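You operate a simulated robot arm through the tools that you are given. There is no shell and no other tool.

You are at the controls of a simulated robot arm. One attempt, no reset.

TASK
Switch the wash tub off, move the bush in it to the drip tray, load the gold one.
Fine: switch off before the lid comes off; put the lid back on.

It is judged by the outcome, as a careful person would: the job done as asked, and still so three seconds after it is handed in. It fails if anything else is knocked over, pushed out of place, dropped, spilled or broken. Lids that push on must go on centred and level and be pressed home; caps that screw on are set level and turned clockwise until they are tight.

THE ROBOT
A 7-joint arm with a two-finger parallel gripper, fixed in place. Base frame: the origin is at the foot of the arm, x ahead of it, y to its left, z up; the work surface is at about z = 700. Lengths are in mm, angles in rad, forces in N, time in s.
With the tool pointing down near the work surface it reaches from about 300 to 720 mm from the base axis. Its first joint turns from -2.897 to 2.897 rad. Payload 3.43 kg.
The tool frame sits at the grasp point between the pads (the TCP): z along the fingers, y along the line on which they close. The tips reach 30 mm beyond it. The gripper opens to 94 mm. The fingers are 28 mm wide and 10 mm thick; the gripper's body (50 by 96 mm) begins 55 mm behind the TCP.
Orientation is told as [roll, pitch, yaw] about the base's x, y, z axes, in that order, counted from this pose: with the fingers straight down and closing along the base's y, the tool's x points along the base's -x, its y along +y and its z along -z.

THE INTERFACE
- The arm moves only by the tool nudge_tool. Its argument "moves" is a list of rows, each a list of 3 entries, a list of its own where there are three numbers: the closure, from 0 (fully open) to 1 (shut), then the shift along the tool's x, y, z in mm, then the turn, a rotation vector about the tool's x, y, z in degrees. In form: [[hand, [x, y, z], [wx, wy, wz]], ...]. A call has 1 to 20 rows; each row is the pose to reach, as a shift and turn from the pose commanded when the call began, along the tool's axes at that moment. Rows are played at 5 a second. More than 50 mm and 0.15 rad between two rows, or a gripper value outside its range, and nothing of the call is played. Where a pose cannot be reached the arm comes as near as it can. A force on the tool above 40 N (or 10 N above the force at the start of the call, whichever is more), or a blocked arm, ends the call early, and 0.2 s more pass. The fingers move at their own pace (about 108 mm/s each) and stop on an object; they squeeze with about 21 N. The grip force told is the motor's: it shows also when the fingers shut on nothing. Time passes only in rows, and 0.2 s behind the last, so rows that repeat a pose let the fingers close. It gives the time, the measured TCP pose, the force on the tool (base axes), the opening and the grip force at its end, in the units of the frame above (readings bear some noise), with the torque about the TCP (base axes, N m) and any sound that the robot's microphone picked up.
- Cameras (640 x 400 px; columns grow to the right, rows downward): "scene" is fixed at [400.1, -501.2, 1417.4]; the picture's right is [0.87, -0.49, 0.00], its down [-0.38, -0.66, -0.65] and it looks along [0.32, 0.56, -0.76] (base axes); focal length 362 px, centre (320, 200). "wrist" rides on the gripper at [76, 14, -102] in the tool frame; the picture's right is [-0.18, 0.98, 0.00], its down [-0.75, -0.14, -0.64] and it looks along [-0.63, -0.12, 0.77] (tool axes); focal length 243 px, centre (320, 200). There is no depth. A picture from a camera that has moved, and an enlarged one, comes with that camera's place and axes in the base frame and with its lens.
- grab_frame(camera): a new picture of that camera. The clock stands still meanwhile.
- lift_body(by): slides the trunk up (or, below 0, down) by that many mm; the arm rides with it, the base frame stays. It gives what a move gives, with no picture.
- close_up(camera, box): a new picture of the part [left, top, right, bottom] of that camera's present view, enlarged. The clock stands still meanwhile.
- job_done(): hands the job in; it is judged then, once.

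Places have to be worked out from the pictures, the camera data and where the tool is seen. Open the gripper and draw the arm clear of the work before you hand the job in, unless the task says otherwise.

The tools are called after "Call:" as a command line: name --argument value ..., lists and objects as JSON in quotes. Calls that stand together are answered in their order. nudge_tool: Moves the arm, as the interface text tells. Its arguments: {"type":"object","properties":{"moves":{"type":"array","items":{"type":"array"}}},"required":["moves"]} The other tools are called the same way: lift_body (by) slides the trunk up or down; grab_frame (camera) takes a picture; close_up (camera, box) takes an enlarged picture of a part of a camera's view; job_done () hands the job in.

At the start:

```text
t: 0.0
ee_pos: [497.9, -52.4, 1036.4]
orientation: [-0.002, 0.0, -0.001]
force: [-1.0, 0.3, -0.7]
wrist_torque: [-0.01, 0.02, -0.01]
finger_gap: 94.1
finger_force: 0.1
trunk travel left (down, up): [-50.0, 540.0]
```

scene: 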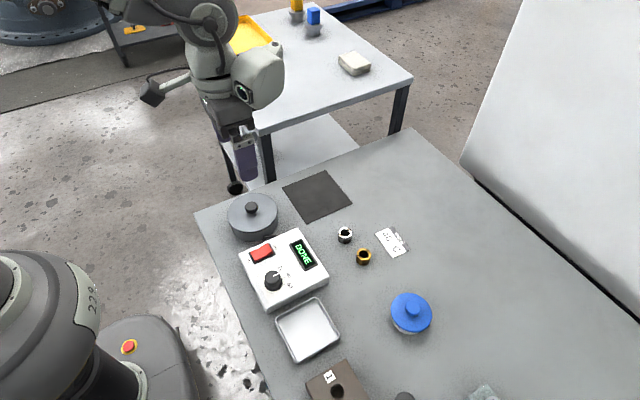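
wrist: 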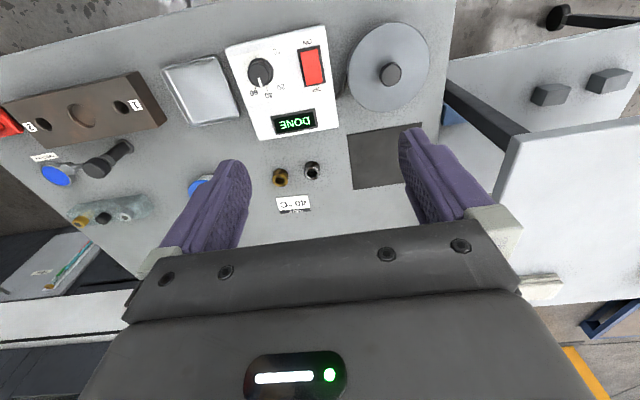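

I start by looking closely at the tub, controller, bushes and tray before moving anything.

Call:
close_up --camera "scene" --box '[200, 160, 440, 310]'

Call:
close_up --camera "wrist" --box '[150, 10, 450, 220]'

Call:
close_up --camera "scene" --box '[240, 250, 480, 400]'

```text
2.67 times, centred on (320, 235) of scene
camera zoom: at [400.1, -501.2, 1417.4], right [0.87, -0.49, 0.0], down [-0.38, -0.66, -0.65], along [0.32, 0.56, -0.76], focal length 966 px, centre (320, 107)
```

zoom: 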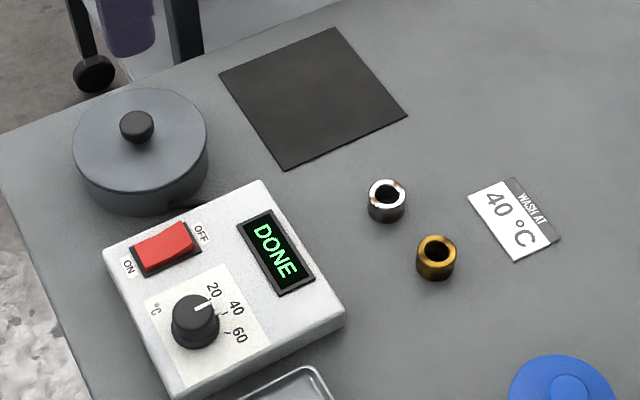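

```text
1.90 times, centred on (300, 115) of wrist
camera zoom: at [422.8, -38.4, 1139.0], right [0.18, 0.98, 0.0], down [0.75, -0.14, 0.64], along [0.63, -0.12, -0.77], focal length 462 px, centre (358, 362)
```

zoom: 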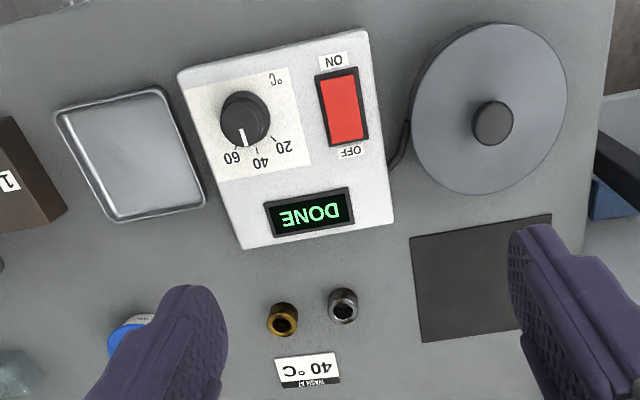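

```text
2.67 times, centred on (360, 325) of scene
camera zoom: at [400.1, -501.2, 1417.4], right [0.87, -0.49, 0.0], down [-0.38, -0.66, -0.65], along [0.32, 0.56, -0.76], focal length 966 px, centre (213, -133)
```

zoom: 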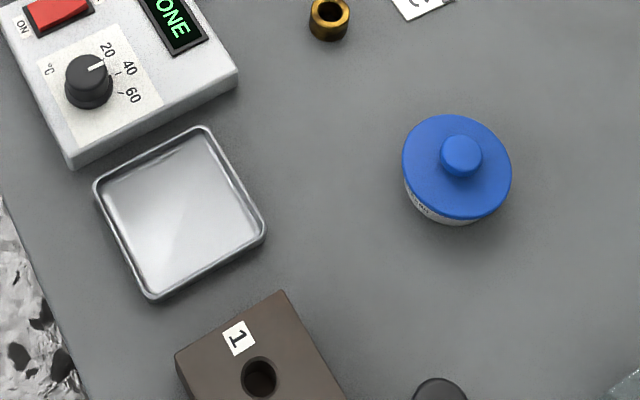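

The display reads DONE, and I judge the rocker to be at about (499, -65, 732). Its ON end is nearer the robot and its OFF end farther. I'll zoom in on the rocker, bushes and tub.

Call:
close_up --camera "scene" --box '[236, 226, 332, 286]'

Call:
close_up --camera "wrist" --box '[220, 20, 348, 140]'

Call:
close_up --camera "scene" --box '[216, 180, 296, 250]'

Call:
close_up --camera "scene" --box '[325, 220, 421, 280]'

```text
6.67 times, centred on (284, 256) of scene
camera zoom: at [400.1, -501.2, 1417.4], right [0.87, -0.49, 0.0], down [-0.38, -0.66, -0.65], along [0.32, 0.56, -0.76], focal length 2415 px, centre (560, -173)
```

zoom: 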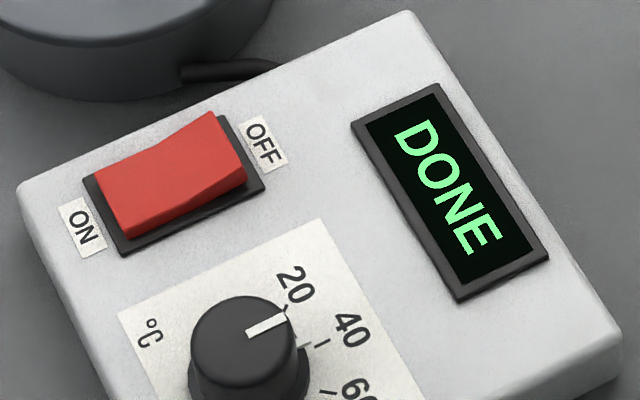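

```text
3.33 times, centred on (284, 80) of wrist
camera zoom: at [422.8, -38.4, 1139.0], right [0.18, 0.98, 0.0], down [0.75, -0.14, 0.64], along [0.63, -0.12, -0.77], focal length 809 px, centre (440, 600)
```

zoom: 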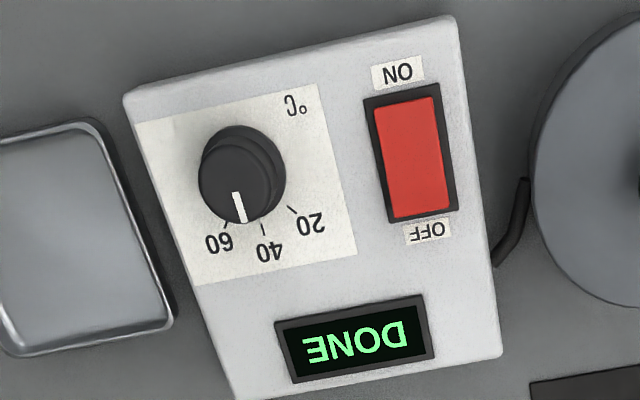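

```text
5.71 times, centred on (256, 215) of scene
camera zoom: at [400.1, -501.2, 1417.4], right [0.87, -0.49, 0.0], down [-0.38, -0.66, -0.65], along [0.32, 0.56, -0.76], focal length 2070 px, centre (686, 114)
```

zoom: 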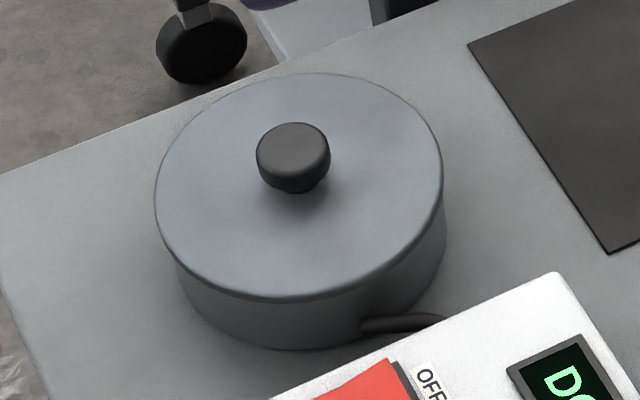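

```text
6.67 times, centred on (373, 250) of scene
camera zoom: at [400.1, -501.2, 1417.4], right [0.87, -0.49, 0.0], down [-0.38, -0.66, -0.65], along [0.32, 0.56, -0.76], focal length 2415 px, centre (-33, -133)
```

zoom: 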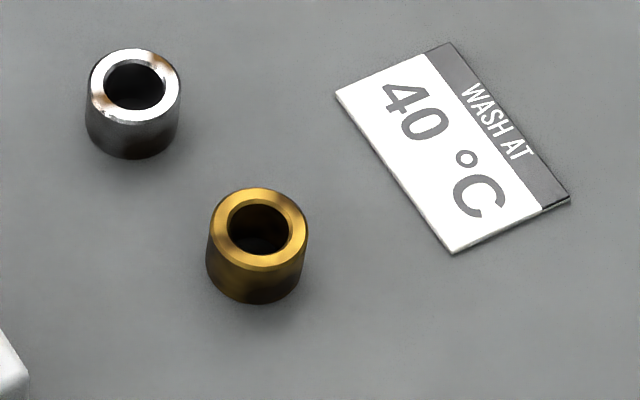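

The OFF end of the rocker stands raised at about x=521, y=-66, so the tub is on. I'll close the fingers and descend above the rocker, tilting the tool 20° so one fingertip edge can press that end. Then I'll check the view.

Call:
nudge_tool --moves '[[1, [-5, -3.4, 45], [0, -5, 0]], [1, [-10, -6.8, 90], [0, -10, 0]], [1, [-15, -10.2, 135], [0, -15, 0]], [1, [-21, -13.6, 186], [0, -20, 0]], [1, [-21, -13.6, 186], [0, -20, 0]]]'

Call:
grab_frame --camera "wrist"

Call:
grab_frame --camera "scene"

```text
refused: row 4 steps farther than a row can; nothing moved
```

```text
taken
camera wrist: at [422.8, -38.4, 1139.0], right [0.18, 0.98, 0.0], down [0.75, -0.14, 0.64], along [0.63, -0.12, -0.77], focal length 243 px, centre (320, 200)
```

wrist: 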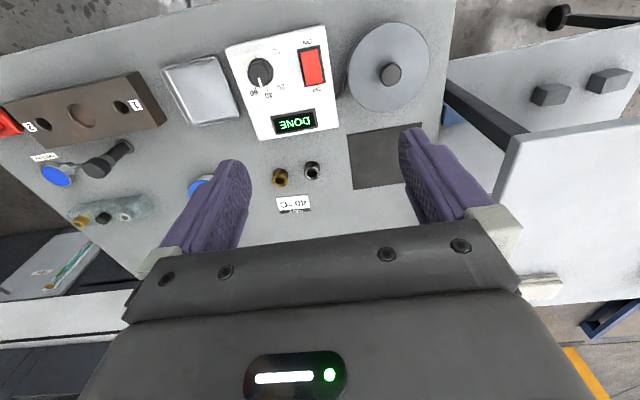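

```text
taken
```

scene: 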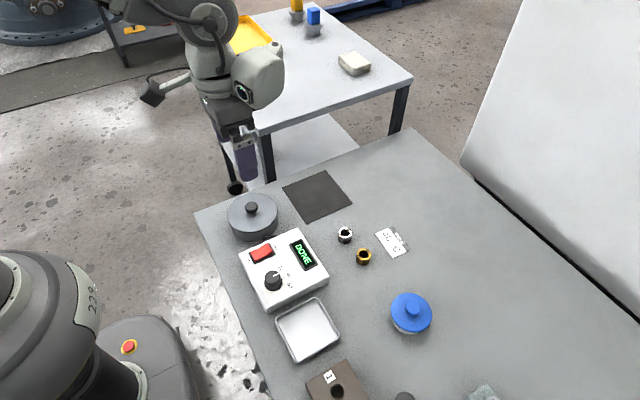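

The last step was 51 mm, just over the limit, so nothing moved. I'll resend the same path in smaller steps.

Call:
nudge_tool --moves '[[1, [-5, -3.4, 37], [0, -4, 0]], [1, [-10, -6.8, 74], [0, -8, 0]], [1, [-14, -9, 111], [0, -12, 0]], [1, [-18, -11, 148], [0, -16, 0]], [1, [-21, -13.6, 186], [0, -20, 0]], [1, [-21, -13.6, 186], [0, -20, 0]], [1, [-21, -13.6, 186], [0, -20, 0]]]'

Call:
grab_frame --camera "wrist"

Call:
grab_frame --camera "scene"

```text
t: 1.6
ee_pos: [519.5, -65.6, 847.6]
orientation: [0.0, -0.35, 0.001]
force: [-0.2, -0.1, -0.3]
wrist_torque: [-0.02, 0.0, -0.02]
finger_gap: 0.3
finger_force: 21.4
trunk travel left (down, up): [-50.0, 540.0]
```

```text
taken
camera wrist: at [412.8, -51.0, 917.8], right [0.17, 0.98, 0.06], down [0.49, -0.14, 0.86], along [0.86, -0.12, -0.5], focal length 243 px, centre (320, 200)
```

wrist: 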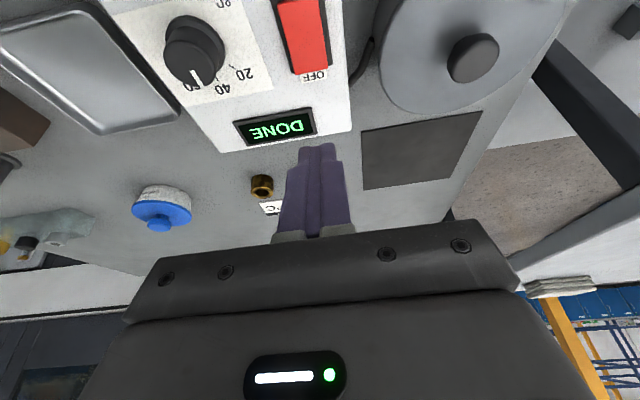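

```text
taken
```

scene: 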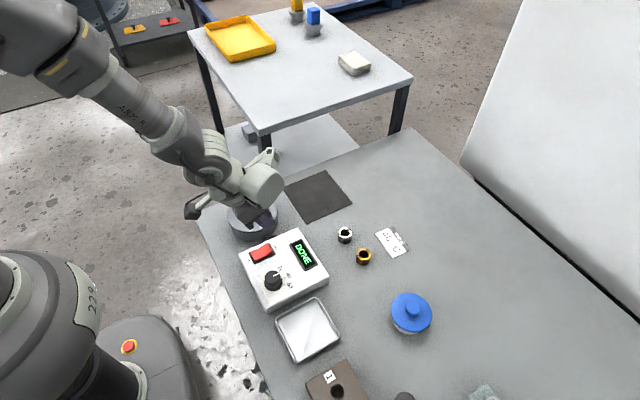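

The newest wrist view puts the OFF edge at about (523, -67), in line with the fingertip edge. I'll come straight down to just above it.

Call:
nudge_tool --moves '[[1, [10.3, -0.7, 28.2], [0, 0, 0]], [1, [20.5, -0.7, 56.4], [0, 0, 0]], [1, [20.5, -0.7, 56.4], [0, 0, 0]]]'

Call:
close_up --camera "scene" --box '[216, 206, 344, 286]'

Call:
grab_frame --camera "wrist"

```text
t: 2.4
ee_pos: [519.5, -69.0, 785.9]
orientation: [0.0, -0.349, 0.001]
force: [-0.1, -0.4, -1.0]
wrist_torque: [0.03, 0.0, -0.01]
finger_gap: 0.1
finger_force: 21.5
trunk travel left (down, up): [-50.0, 540.0]
```

```text
5.00 times, centred on (280, 246) of scene
camera zoom: at [400.1, -501.2, 1417.4], right [0.87, -0.49, 0.0], down [-0.38, -0.66, -0.65], along [0.32, 0.56, -0.76], focal length 1811 px, centre (520, -30)
```

zoom: 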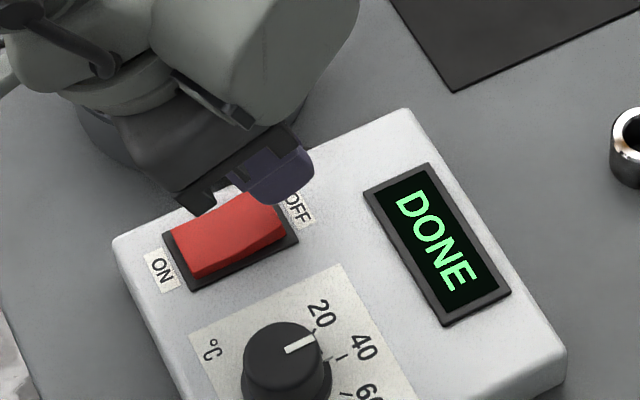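

```text
taken
camera wrist: at [413.0, -53.8, 857.7], right [0.17, 0.98, 0.06], down [0.49, -0.14, 0.86], along [0.86, -0.12, -0.5], focal length 243 px, centre (320, 200)
```

wrist: 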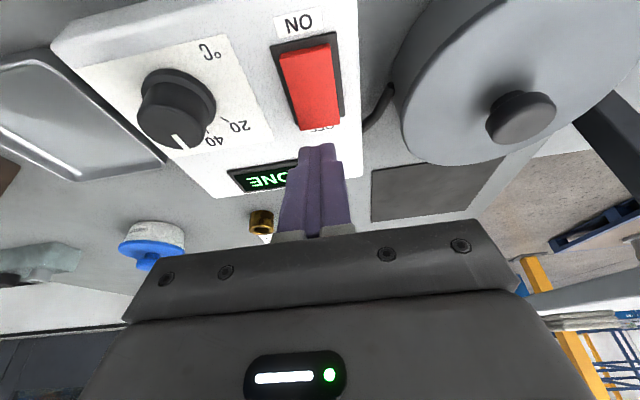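

The fingertip is about 3 mm to the right of the rocker's centre line in y and slightly past its end. I shift 5 mm back and 3 mm in y, then press down slowly.

Call:
nudge_tool --moves '[[1, [4.7, 3, -1.7], [0, 0, 0]], [1, [7.4, 3, 5.8], [0, 0, 0]], [1, [8.8, 3, 9.6], [0, 0, 0]], [1, [9.5, 3, 11.5], [0, 0, 0]], [1, [10.2, 3, 13.3], [0, 0, 0]], [1, [10.9, 3, 15.2], [0, 0, 0]], [1, [11.5, 3, 17.1], [0, 0, 0]]]'

Call:
close_up --camera "scene" --box '[216, 206, 344, 286]'

Call:
grab_frame --camera "wrist"

```text
t: 4.0
ee_pos: [515.4, -64.3, 770.7]
orientation: [0.001, -0.352, -0.001]
force: [-2.7, -0.5, 11.6]
wrist_torque: [-0.04, 0.1, 0.02]
finger_gap: 0.0
finger_force: 20.9
trunk travel left (down, up): [-50.0, 540.0]
heard: click
```

```text
5.00 times, centred on (280, 246) of scene
camera zoom: at [400.1, -501.2, 1417.4], right [0.87, -0.49, 0.0], down [-0.38, -0.66, -0.65], along [0.32, 0.56, -0.76], focal length 1811 px, centre (520, -30)
```

zoom: 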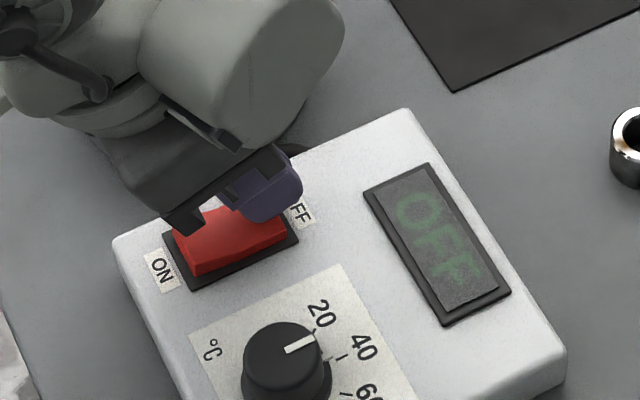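

```text
taken
camera wrist: at [407.9, -49.3, 841.2], right [0.17, 0.98, 0.06], down [0.49, -0.14, 0.86], along [0.86, -0.12, -0.5], focal length 243 px, centre (320, 200)
```

wrist: 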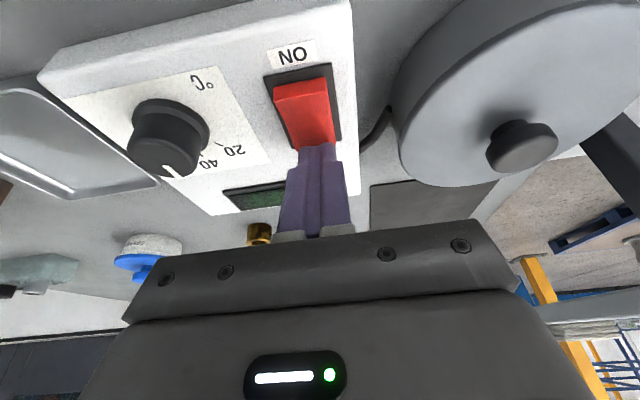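

I heard a click, the display now reads OFF, and the rocker has tipped. I lift clear, straighten the tool, open the fingers and move above the lid's knob at about (525, 45).

Call:
nudge_tool --moves '[[1, [-15.4, 0, -42.3], [0, 0, 0]], [1, [-30.8, 0, -84.6], [0, 0, 0]], [1, [-44.5, 0, -122.2], [0, 7, 0]], [1, [-49.2, 35, -120.5], [0, 14, 0]], [0.3, [-53.5, 75, -118.9], [0, 20, 0]], [0.3, [-53.5, 108, -118.9], [0, 20, 0]], [0.3, [-53.5, 108, -118.9], [0, 20, 0]]]'

Call:
grab_frame --camera "wrist"

Call:
close_up --camera "scene" --box '[216, 206, 344, 286]'

```text
t: 5.6
ee_pos: [527.8, 46.0, 898.9]
orientation: [-0.001, 0.0, -0.002]
force: [0.0, 1.1, -0.9]
wrist_torque: [-0.02, -0.01, 0.01]
finger_gap: 65.8
finger_force: 0.1
trunk travel left (down, up): [-50.0, 540.0]
```

```text
taken
camera wrist: at [451.7, 59.9, 1001.1], right [0.18, 0.98, 0.0], down [0.75, -0.14, 0.64], along [0.63, -0.12, -0.77], focal length 243 px, centre (320, 200)
```

wrist: 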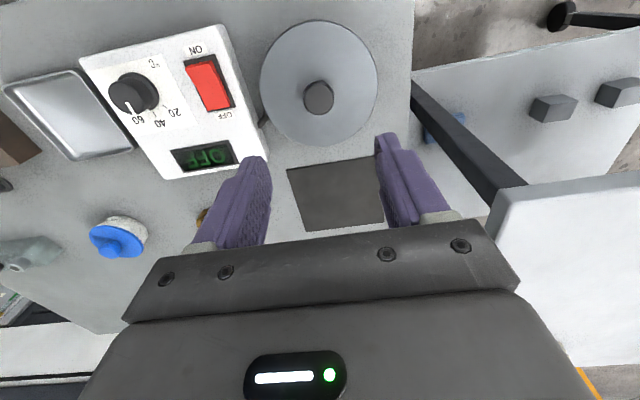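

```text
5.00 times, centred on (280, 246) of scene
camera zoom: at [400.1, -501.2, 1417.4], right [0.87, -0.49, 0.0], down [-0.38, -0.66, -0.65], along [0.32, 0.56, -0.76], focal length 1811 px, centre (520, -30)
```

zoom: 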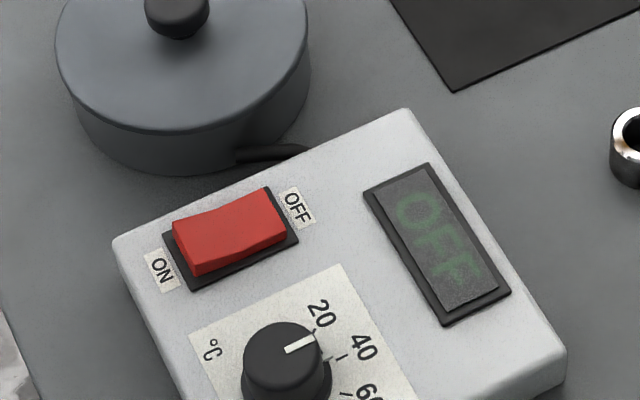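

The switch stays at OFF. I'll zoom in on the knob and lid from here to pin down the centre.

Call:
close_up --camera "wrist" --box '[250, 10, 390, 150]'

Call:
close_up --camera "scene" --box '[216, 180, 296, 250]'

```text
2.86 times, centred on (320, 80) of wrist
camera zoom: at [451.7, 59.9, 1001.1], right [0.18, 0.98, 0.0], down [0.75, -0.14, 0.64], along [0.63, -0.12, -0.77], focal length 693 px, centre (320, 543)
```

zoom: 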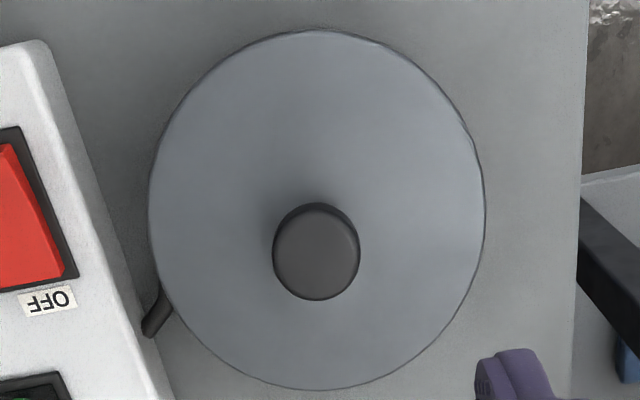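

```text
5.71 times, centred on (256, 215) of scene
camera zoom: at [400.1, -501.2, 1417.4], right [0.87, -0.49, 0.0], down [-0.38, -0.66, -0.65], along [0.32, 0.56, -0.76], focal length 2070 px, centre (686, 114)
```

zoom: 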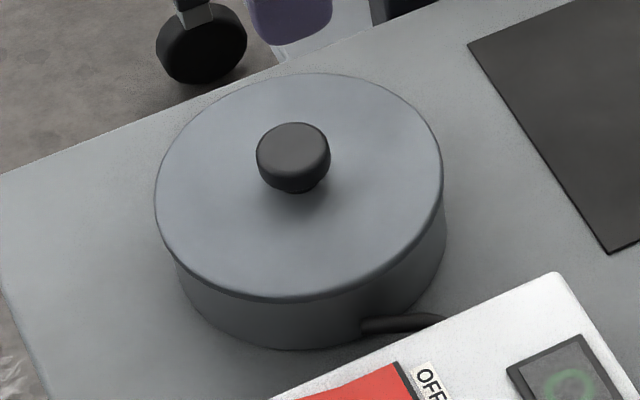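

I put the knob's top at about (525.3, 44.8, 762), 29 mm wide, with the lid's surface near z=738. I hold still for a moment to average the noise in the pose reading.

Call:
nudge_tool --moves '[[0.3, [0, 0, 0], [0, 0, 0]]]'

Call:
nudge_tool --moves '[[0.3, [0, 0, 0], [0, 0, 0]]]'

Call:
nudge_tool --moves '[[0.3, [0, 0, 0], [0, 0, 0]]]'

```text
t: 6.0
ee_pos: [526.8, 44.9, 898.8]
orientation: [-0.001, 0.0, 0.0]
force: [-0.4, 0.3, 0.4]
wrist_torque: [0.0, -0.04, -0.01]
finger_gap: 66.1
finger_force: 0.1
trunk travel left (down, up): [-50.0, 540.0]
```

```text
t: 6.4
ee_pos: [526.9, 45.2, 897.6]
orientation: [-0.001, 0.0, 0.001]
force: [0.3, -0.2, 0.5]
wrist_torque: [-0.03, -0.04, 0.04]
finger_gap: 66.0
finger_force: 0.1
trunk travel left (down, up): [-50.0, 540.0]
```

```text
t: 6.8
ee_pos: [527.4, 45.7, 897.3]
orientation: [0.001, -0.001, -0.001]
force: [-0.3, -0.2, 0.8]
wrist_torque: [0.01, -0.04, 0.0]
finger_gap: 65.8
finger_force: 0.1
trunk travel left (down, up): [-50.0, 540.0]
```

The average pose is about (527, 45.3, 898). I correct by 2 mm in x and descend around the knob, stopping with the tips just below its top to check.

Call:
nudge_tool --moves '[[0.3, [2, -0.7, 40], [0, 0, 0]], [0.3, [2, -0.7, 80], [0, 0, 0]], [0.3, [2, -0.7, 110], [0, 0, 0]], [0.3, [2, -0.7, 110], [0, 0, 0]]]'

Call:
grab_frame --camera "wrist"

Call:
close_up --camera "scene" --box '[200, 170, 312, 250]'

```text
t: 7.8
ee_pos: [522.1, 42.2, 786.7]
orientation: [0.0, 0.001, 0.0]
force: [0.8, -0.2, -0.4]
wrist_torque: [0.0, -0.02, -0.01]
finger_gap: 66.0
finger_force: 0.2
trunk travel left (down, up): [-50.0, 540.0]
```

```text
taken
camera wrist: at [447.2, 56.4, 890.3], right [0.18, 0.98, 0.0], down [0.75, -0.14, 0.64], along [0.63, -0.12, -0.77], focal length 243 px, centre (320, 200)
```

wrist: 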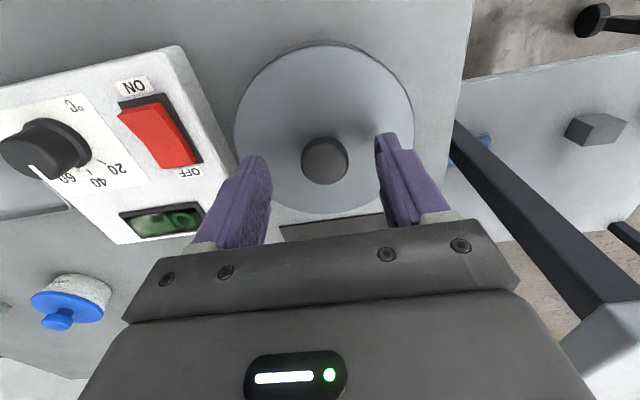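

```text
5.00 times, centred on (256, 210) of scene
camera zoom: at [400.1, -501.2, 1417.4], right [0.87, -0.49, 0.0], down [-0.38, -0.66, -0.65], along [0.32, 0.56, -0.76], focal length 1811 px, centre (640, 150)
```

zoom: 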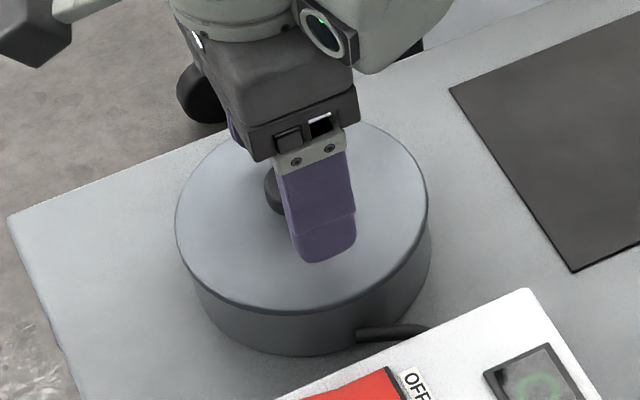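

The knob shows 5 px right of the fingertip centre, so it lies about 3 mm further in +y. In x it is aligned. I shift +2.8 in y, lower to about z=773 and close slowly on the knob.

Call:
nudge_tool --moves '[[0.3, [0, 2.8, 5], [0, 0, 0]], [0.3, [0, 2.8, 10], [0, 0, 0]], [0.3, [0, 2.8, 14], [0, 0, 0]], [0.3, [0, 2.8, 14], [0, 0, 0]]]'

Call:
grab_frame --camera "wrist"

Call:
close_up --camera "scene" --box '[200, 170, 312, 250]'

```text
t: 8.8
ee_pos: [522.2, 44.9, 774.7]
orientation: [0.0, 0.0, 0.0]
force: [0.3, 0.0, -0.7]
wrist_torque: [0.01, 0.0, 0.0]
finger_gap: 66.1
finger_force: 0.1
trunk travel left (down, up): [-50.0, 540.0]
```

```text
taken
camera wrist: at [446.1, 60.1, 878.3], right [0.18, 0.98, 0.0], down [0.75, -0.14, 0.64], along [0.63, -0.12, -0.77], focal length 243 px, centre (320, 200)
```

wrist: 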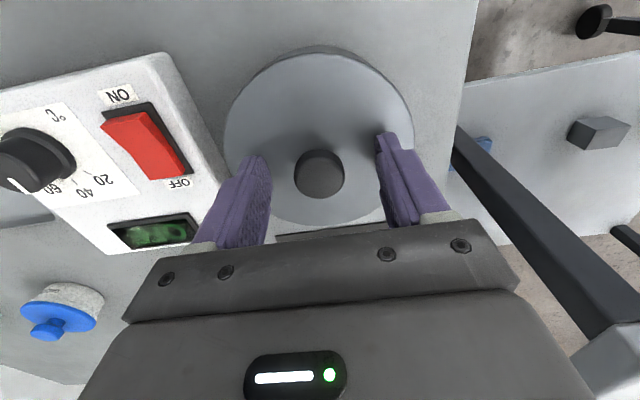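

```text
5.00 times, centred on (256, 210) of scene
camera zoom: at [400.1, -501.2, 1417.4], right [0.87, -0.49, 0.0], down [-0.38, -0.66, -0.65], along [0.32, 0.56, -0.76], focal length 1811 px, centre (640, 150)
```

zoom: 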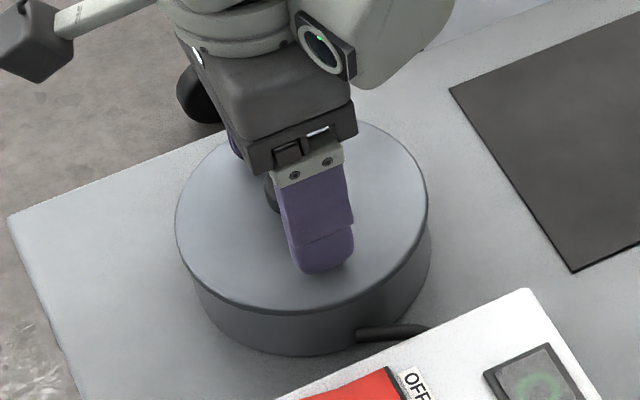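

The knob is now centred between the fingers at (319, 172), where (320, 174) is expected. I close on it.

Call:
nudge_tool --moves '[[0.5, [0, 0, 0], [0, 0, 0]], [0.62, [0, 0, 0], [0, 0, 0]], [0.72, [0, 0, 0], [0, 0, 0]], [0.9, [0, 0, 0], [0, 0, 0]], [0.9, [0, 0, 0], [0, 0, 0]]]'

Call:
close_up --camera "scene" --box '[200, 170, 312, 250]'

Call:
grab_frame --camera "wrist"

```text
t: 10.0
ee_pos: [521.4, 45.7, 774.5]
orientation: [0.0, -0.001, -0.002]
force: [-0.3, -0.6, 0.3]
wrist_torque: [0.0, -0.06, 0.01]
finger_gap: 29.0
finger_force: 21.2
trunk travel left (down, up): [-50.0, 540.0]
heard: snap
```

```text
5.00 times, centred on (256, 210) of scene
camera zoom: at [400.1, -501.2, 1417.4], right [0.87, -0.49, 0.0], down [-0.38, -0.66, -0.65], along [0.32, 0.56, -0.76], focal length 1811 px, centre (640, 150)
```

zoom: 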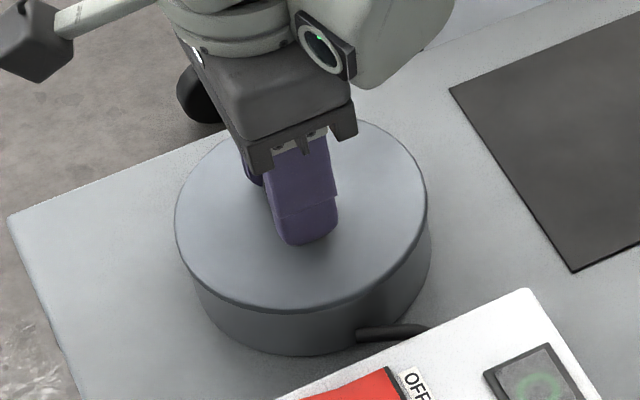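

```text
taken
camera wrist: at [446.1, 60.1, 878.4], right [0.18, 0.98, 0.0], down [0.75, -0.14, 0.64], along [0.63, -0.12, -0.77], focal length 243 px, centre (320, 200)
```

wrist: 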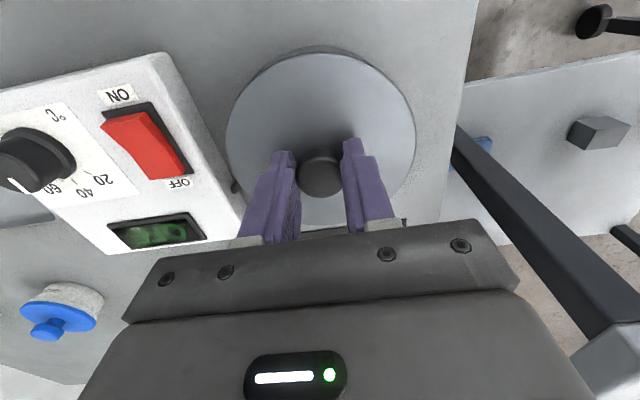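

Gripped, with a gap of 29 mm; a snap was heard. I lift slowly straight up and watch the forces.

Call:
nudge_tool --moves '[[0.9, [0, 0, -2], [0, 0, 0]], [0.9, [0, 0, -5], [0, 0, 0]], [0.9, [0, 0, -10], [0, 0, 0]], [0.9, [0, 0, -20], [0, 0, 0]], [0.9, [0, 0, -40], [0, 0, 0]], [0.9, [0, 0, -40], [0, 0, 0]]]'

Call:
grab_frame --camera "wrist"

Call:
close_up --camera "scene" --box '[200, 150, 360, 250]'

```text
t: 11.4
ee_pos: [523.9, 47.3, 814.8]
orientation: [-0.002, 0.0, 0.001]
force: [-0.4, -0.2, -0.8]
wrist_torque: [0.01, -0.02, 0.03]
finger_gap: 28.6
finger_force: 20.8
trunk travel left (down, up): [-50.0, 540.0]
```

```text
taken
camera wrist: at [447.2, 61.3, 917.6], right [0.18, 0.98, 0.0], down [0.75, -0.14, 0.64], along [0.63, -0.12, -0.77], focal length 243 px, centre (320, 200)
```

wrist: 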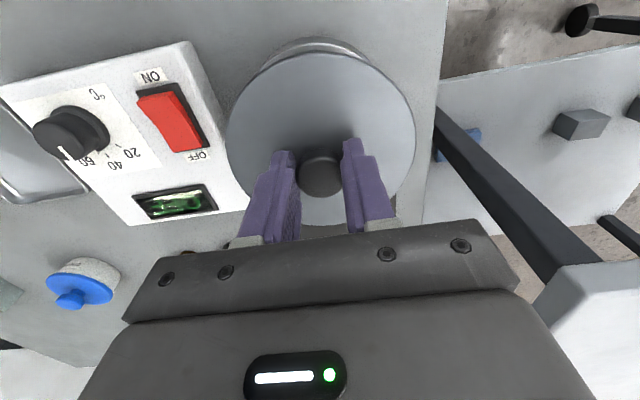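

```text
4.00 times, centred on (280, 200) of scene
camera zoom: at [400.1, -501.2, 1417.4], right [0.87, -0.49, 0.0], down [-0.38, -0.66, -0.65], along [0.32, 0.56, -0.76], focal length 1449 px, centre (480, 200)
```

zoom: 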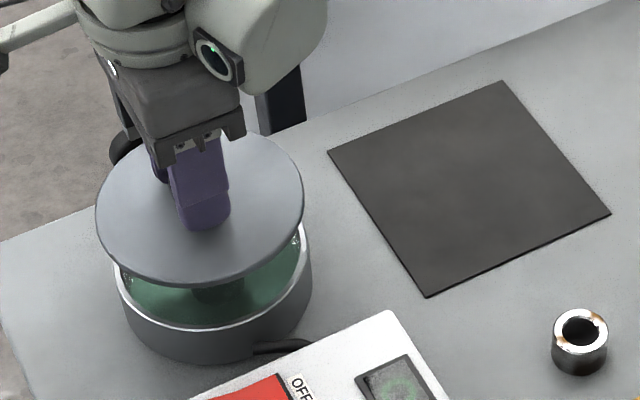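

The lid is off, and green liquid is visible inside. I carry the lid level over the dark mat, centred at about (698, 43), keeping it high.

Call:
nudge_tool --moves '[[0.9, [0, 0, -25], [0, 0, 0]], [0.9, [-20, 0, -40], [0, 0, 0]], [0.9, [-60, -2, -40], [0, 0, 0]], [0.9, [-100, -4, -40], [0, 0, 0]], [0.9, [-140, -4, -40], [0, 0, 0]], [0.9, [-173, -4, -40], [0, 0, 0]], [0.9, [-173, -4, -40], [0, 0, 0]], [0.9, [-173, -4, -40], [0, 0, 0]]]'

Call:
grab_frame --camera "wrist"

Call:
grab_frame --camera "scene"

```text
t: 13.2
ee_pos: [695.5, 42.7, 856.9]
orientation: [0.0, 0.0, 0.001]
force: [-0.8, 0.4, -1.1]
wrist_torque: [-0.04, 0.0, 0.01]
finger_gap: 28.7
finger_force: 20.8
trunk travel left (down, up): [-50.0, 540.0]
```

```text
taken
camera wrist: at [620.0, 56.9, 959.6], right [0.18, 0.98, 0.0], down [0.75, -0.14, 0.64], along [0.63, -0.12, -0.77], focal length 243 px, centre (320, 200)
```

wrist: 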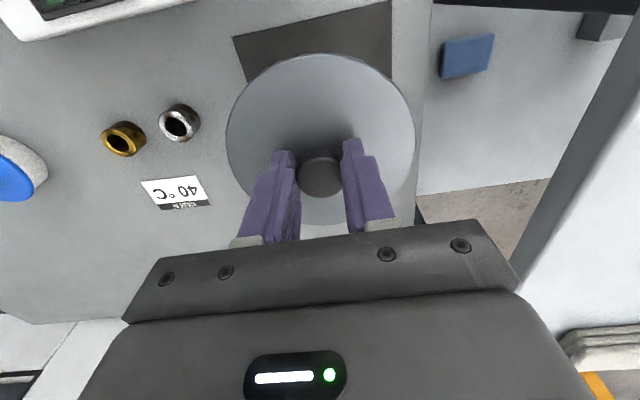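

```text
taken
```

scene: 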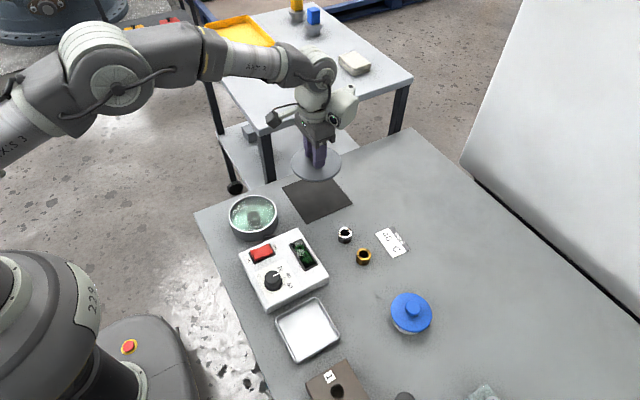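

The lid hangs level above the mat (mat x 634–765, y -24–114). I lower to about z=772, then look before touching down.

Call:
nudge_tool --moves '[[0.9, [-1, 1, 40], [0, 0, 0]], [0.9, [-1, 1, 70], [0, 0, 0]], [0.9, [-1, 1, 85], [0, 0, 0]], [0.9, [-1, 1, 85], [0, 0, 0]]]'

Call:
close_up --camera "scene" --box '[260, 150, 372, 230]'

```text
t: 14.2
ee_pos: [697.4, 44.2, 770.6]
orientation: [-0.001, -0.001, 0.0]
force: [0.2, 0.0, -0.2]
wrist_torque: [0.0, -0.01, 0.0]
finger_gap: 28.7
finger_force: 20.8
trunk travel left (down, up): [-50.0, 540.0]
```

```text
5.00 times, centred on (316, 190) of scene
camera zoom: at [400.1, -501.2, 1417.4], right [0.87, -0.49, 0.0], down [-0.38, -0.66, -0.65], along [0.32, 0.56, -0.76], focal length 1811 px, centre (340, 250)
```

zoom: 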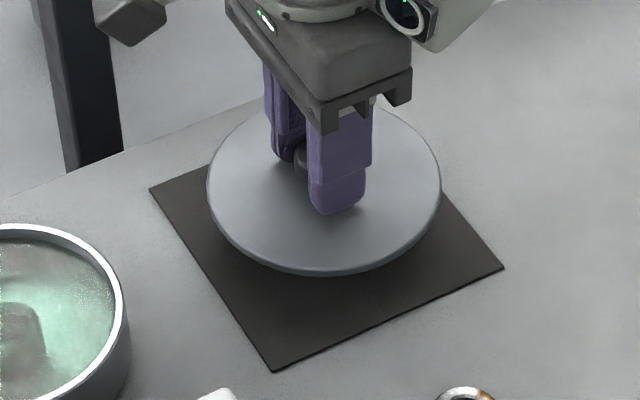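

The lid is above the mat with room all round. I lower in small steps until it touches.

Call:
nudge_tool --moves '[[0.9, [0, 0, 5], [0, 0, 0]], [0.9, [0, 0, 10], [0, 0, 0]], [0.9, [0, 0, 13], [0, 0, 0]], [0.9, [0, 0, 16], [0, 0, 0]], [0.9, [0, 0, 18], [0, 0, 0]], [0.9, [0, 0, 20], [0, 0, 0]]]'

Call:
close_up --camera "scene" --box '[260, 150, 372, 230]'

```text
t: 15.6
ee_pos: [697.8, 42.9, 749.6]
orientation: [0.001, -0.002, -0.001]
force: [0.5, -0.7, -1.2]
wrist_torque: [0.0, -0.04, 0.0]
finger_gap: 28.6
finger_force: 21.3
trunk travel left (down, up): [-50.0, 540.0]
```

```text
5.00 times, centred on (316, 190) of scene
camera zoom: at [400.1, -501.2, 1417.4], right [0.87, -0.49, 0.0], down [-0.38, -0.66, -0.65], along [0.32, 0.56, -0.76], focal length 1811 px, centre (340, 250)
```

zoom: 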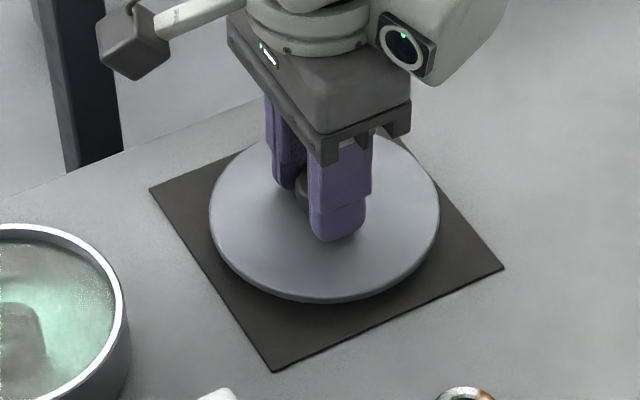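

No contact yet; the lid is still several mm up. I keep lowering in 1.5 mm steps.

Call:
nudge_tool --moves '[[0.9, [0, 0, 1.5], [0, 0, 0]], [0.9, [0, 0, 3], [0, 0, 0]], [0.9, [0, 0, 4.5], [0, 0, 0]], [0.9, [0, 0, 6], [0, 0, 0]], [0.9, [0, 0, 7], [0, 0, 0]], [0.9, [0, 0, 8], [0, 0, 0]]]'

Call:
close_up --camera "scene" --box '[260, 150, 372, 230]'

```text
t: 17.0
ee_pos: [696.5, 44.2, 742.5]
orientation: [0.0, 0.0, 0.001]
force: [0.4, 0.2, -1.0]
wrist_torque: [0.02, 0.04, 0.0]
finger_gap: 28.5
finger_force: 20.9
trunk travel left (down, up): [-50.0, 540.0]
```

```text
5.00 times, centred on (316, 190) of scene
camera zoom: at [400.1, -501.2, 1417.4], right [0.87, -0.49, 0.0], down [-0.38, -0.66, -0.65], along [0.32, 0.56, -0.76], focal length 1811 px, centre (340, 250)
```

zoom: 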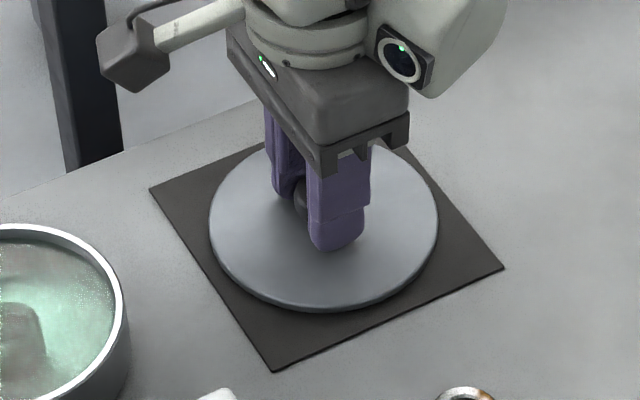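

Still no contact force. I continue in 1 mm steps.

Call:
nudge_tool --moves '[[0.9, [0, 0, 1], [0, 0, 0]], [0.9, [0, 0, 2], [0, 0, 0]], [0.9, [0, 0, 3], [0, 0, 0]], [0.9, [0, 0, 4], [0, 0, 0]]]'

Call:
close_up --camera "scene" --box '[260, 150, 372, 230]'

```text
t: 18.0
ee_pos: [698.0, 44.2, 739.7]
orientation: [0.0, -0.001, 0.0]
force: [-0.7, 0.4, 3.6]
wrist_torque: [-0.11, 0.17, 0.02]
finger_gap: 29.0
finger_force: 20.6
trunk travel left (down, up): [-50.0, 540.0]
```

```text
5.00 times, centred on (316, 190) of scene
camera zoom: at [400.1, -501.2, 1417.4], right [0.87, -0.49, 0.0], down [-0.38, -0.66, -0.65], along [0.32, 0.56, -0.76], focal length 1811 px, centre (340, 250)
```

zoom: 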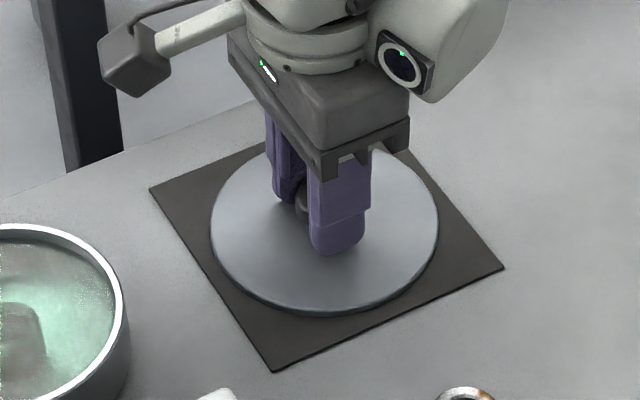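

Contact: 3.6 N. I settle half a millimetre more, open gently, and rise.

Call:
nudge_tool --moves '[[0.9, [0, 0, 0.7], [0, 0, 0]], [0.65, [0, 0, 0.5], [0, 0, 0]], [0.5, [0, 0, 0.5], [0, 0, 0]], [0.3, [0, 0, 0], [0, 0, 0]], [0.3, [0, 0, 0], [0, 0, 0]], [0.3, [0, 0, -20], [0, 0, 0]], [0.3, [0, 0, -60], [0, 0, 0]], [0.3, [0, 0, -105], [0, 0, 0]], [0.3, [0, 0, -150], [0, 0, 0]], [0.3, [0, 0, -150], [0, 0, 0]]]'

Call:
grab_frame --camera "scene"

Call:
grab_frame --camera "wrist"

Call:
close_up --camera "scene" --box '[208, 180, 304, 250]'

```text
t: 20.2
ee_pos: [695.5, 44.9, 889.8]
orientation: [0.0, 0.0, 0.0]
force: [0.0, -0.7, -0.3]
wrist_torque: [0.01, -0.02, 0.04]
finger_gap: 65.5
finger_force: 0.0
trunk travel left (down, up): [-50.0, 540.0]
```

```text
taken
```

scene: 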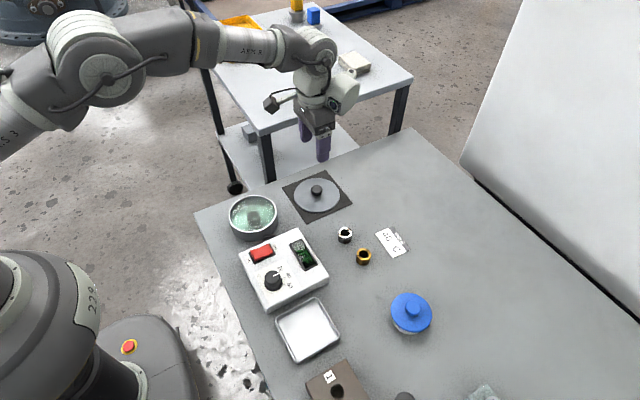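

```text
taken
camera wrist: at [619.6, 58.6, 993.3], right [0.18, 0.98, 0.0], down [0.75, -0.14, 0.64], along [0.63, -0.12, -0.77], focal length 243 px, centre (320, 200)
```

wrist: 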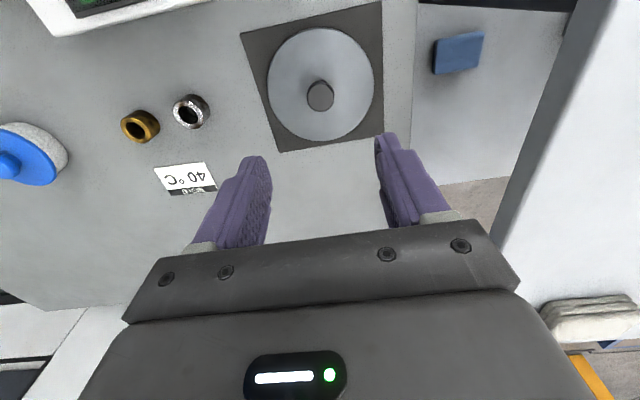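

```text
5.71 times, centred on (256, 215) of scene
camera zoom: at [400.1, -501.2, 1417.4], right [0.87, -0.49, 0.0], down [-0.38, -0.66, -0.65], along [0.32, 0.56, -0.76], focal length 2070 px, centre (686, 114)
```

zoom: 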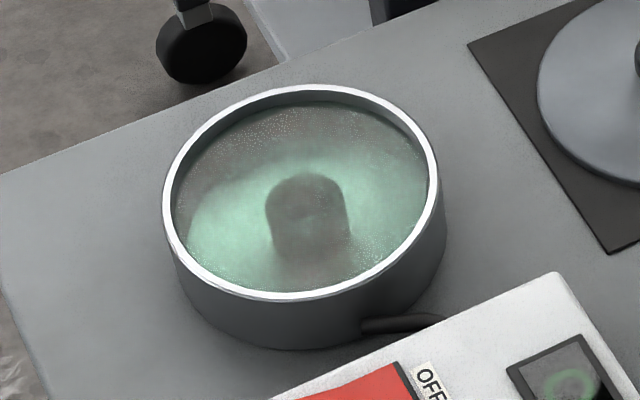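

The lid rests flat on the mat. A bush is visible near the middle of the tub under the liquid. I move back over the tub to see into it.

Call:
nudge_tool --moves '[[0.3, [45, 0, 0], [0, 0, 0]], [0.3, [90, 0, 0], [0, 0, 0]], [0.3, [135, 0, 0], [0, 0, 0]], [0.3, [172, 0, 0], [0, 0, 0]], [0.3, [172, 0, 0], [0, 0, 0]], [0.3, [172, 0, 0], [0, 0, 0]]]'

Call:
grab_frame --camera "wrist"

Call:
close_up --camera "wrist" --box '[250, 10, 390, 150]'

```text
t: 21.6
ee_pos: [523.7, 43.1, 892.2]
orientation: [0.0, 0.002, 0.001]
force: [0.8, -0.6, 0.5]
wrist_torque: [0.0, 0.02, -0.02]
finger_gap: 65.7
finger_force: 0.1
trunk travel left (down, up): [-50.0, 540.0]
```

```text
taken
camera wrist: at [447.0, 57.3, 994.3], right [0.18, 0.98, 0.0], down [0.75, -0.14, 0.64], along [0.63, -0.12, -0.77], focal length 243 px, centre (320, 200)
```

wrist: 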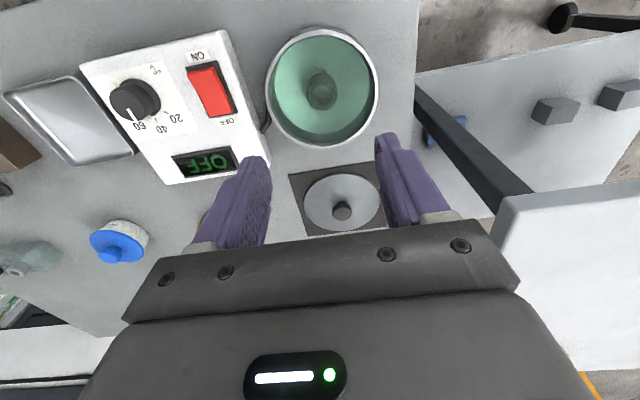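

```text
2.86 times, centred on (320, 80) of wrist
camera zoom: at [447.0, 57.3, 994.3], right [0.18, 0.98, 0.0], down [0.75, -0.14, 0.64], along [0.63, -0.12, -0.77], focal length 693 px, centre (320, 543)
```

zoom: 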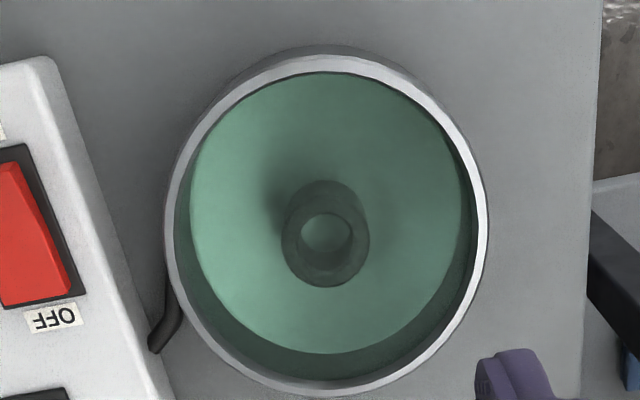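

The bush stands upright with its top centre at about (524, 44.3, 725), about 33 mm wide. I set the opening to about 52 mm and come down to just above the rim to check alignment.

Call:
nudge_tool --moves '[[0.45, [-0.4, 1, 40], [0, 0, 0]], [0.45, [-0.4, 1, 80], [0, 0, 0]], [0.45, [-0.4, 1, 110], [0, 0, 0]], [0.45, [-0.4, 1, 110], [0, 0, 0]]]'

Call:
grab_frame --camera "wrist"

Call:
nudge_tool --moves '[[0.45, [0, 0, 0], [0, 0, 0]]]'

Call:
nudge_tool --moves '[[0.45, [0, 0, 0], [0, 0, 0]]]'

```text
t: 22.6
ee_pos: [523.2, 43.2, 780.1]
orientation: [0.001, -0.001, 0.001]
force: [-1.4, 0.8, -1.2]
wrist_torque: [-0.01, -0.01, 0.03]
finger_gap: 51.8
finger_force: 0.2
trunk travel left (down, up): [-50.0, 540.0]
```

```text
taken
camera wrist: at [448.0, 57.1, 883.0], right [0.18, 0.98, 0.0], down [0.75, -0.14, 0.64], along [0.63, -0.12, -0.77], focal length 243 px, centre (320, 200)
```

wrist: 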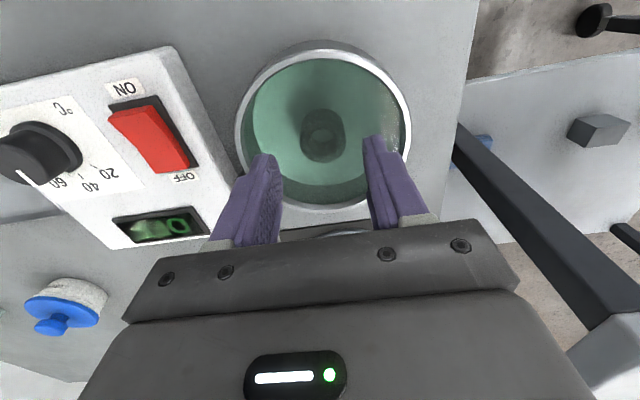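

```text
t: 23.0
ee_pos: [524.0, 42.9, 780.7]
orientation: [-0.001, -0.001, 0.0]
force: [-0.2, -0.4, 0.2]
wrist_torque: [-0.03, 0.01, 0.03]
finger_gap: 51.4
finger_force: 0.0
trunk travel left (down, up): [-50.0, 540.0]
```

```text
t: 23.4
ee_pos: [522.9, 42.7, 780.9]
orientation: [0.0, 0.0, 0.001]
force: [0.3, 0.0, -0.1]
wrist_torque: [0.0, 0.01, -0.02]
finger_gap: 51.7
finger_force: 0.1
trunk travel left (down, up): [-50.0, 540.0]
```

I'll zoom in to place the bush relative to the fingers more exactly.

Call:
close_up --camera "wrist" --box '[240, 60, 400, 210]'

Call:
close_up --camera "scene" --box '[208, 170, 304, 250]'

```text
2.67 times, centred on (320, 135) of wrist
camera zoom: at [448.0, 57.2, 883.4], right [0.18, 0.98, 0.0], down [0.75, -0.14, 0.64], along [0.63, -0.12, -0.77], focal length 647 px, centre (320, 373)
```

zoom: 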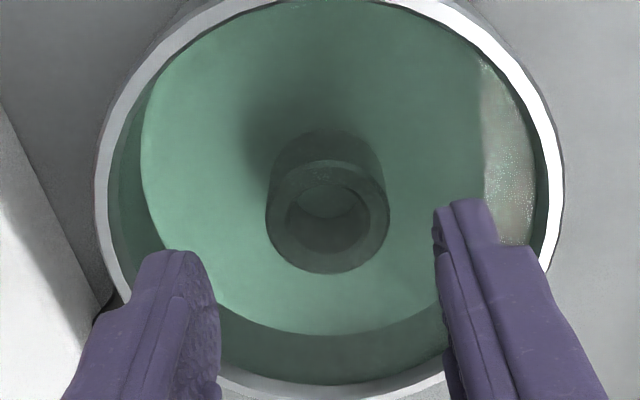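

```text
5.00 times, centred on (256, 210) of scene
camera zoom: at [400.1, -501.2, 1417.4], right [0.87, -0.49, 0.0], down [-0.38, -0.66, -0.65], along [0.32, 0.56, -0.76], focal length 1811 px, centre (640, 150)
```

zoom: 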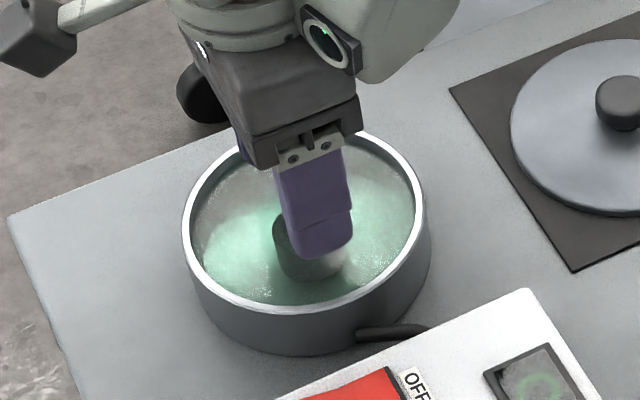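

The bush's top ellipse is centred at (327, 217), so it is only about 1 mm off in x and y. I correct and lower the open fingers gently into the liquid around it.

Call:
nudge_tool --moves '[[0.45, [-1.5, 1.1, 0], [0, 0, 0]], [0.45, [-1.5, 1.1, 8], [0, 0, 0]], [0.45, [-1.5, 1.1, 16], [0, 0, 0]], [0.45, [-1.5, 1.1, 23], [0, 0, 0]], [0.45, [-1.5, 1.1, 29], [0, 0, 0]], [0.45, [-1.5, 1.1, 34], [0, 0, 0]], [0.45, [-1.5, 1.1, 38], [0, 0, 0]], [0.45, [-1.5, 1.1, 38], [0, 0, 0]]]'

Call:
grab_frame --camera "wrist"

Call:
close_up --camera "scene" --box '[208, 170, 304, 250]'

```text
t: 25.2
ee_pos: [525.5, 45.9, 742.0]
orientation: [-0.001, 0.001, 0.001]
force: [0.0, -0.3, -0.7]
wrist_torque: [-0.03, 0.02, 0.0]
finger_gap: 51.8
finger_force: 0.0
trunk travel left (down, up): [-50.0, 540.0]
```

```text
taken
camera wrist: at [450.4, 59.6, 844.1], right [0.18, 0.98, 0.0], down [0.75, -0.14, 0.64], along [0.63, -0.12, -0.77], focal length 243 px, centre (320, 200)
```

wrist: 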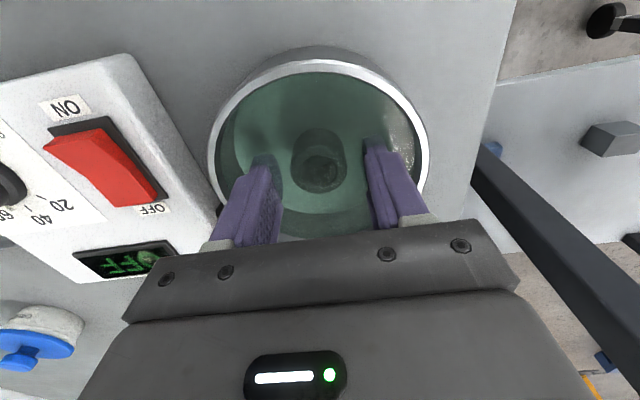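

```text
5.00 times, centred on (256, 210) of scene
camera zoom: at [400.1, -501.2, 1417.4], right [0.87, -0.49, 0.0], down [-0.38, -0.66, -0.65], along [0.32, 0.56, -0.76], focal length 1811 px, centre (640, 150)
```

zoom: 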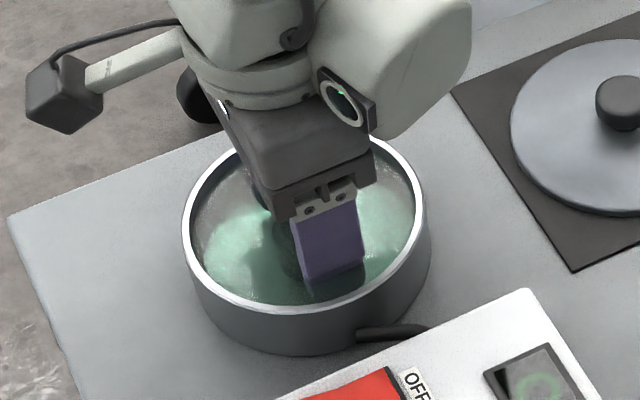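

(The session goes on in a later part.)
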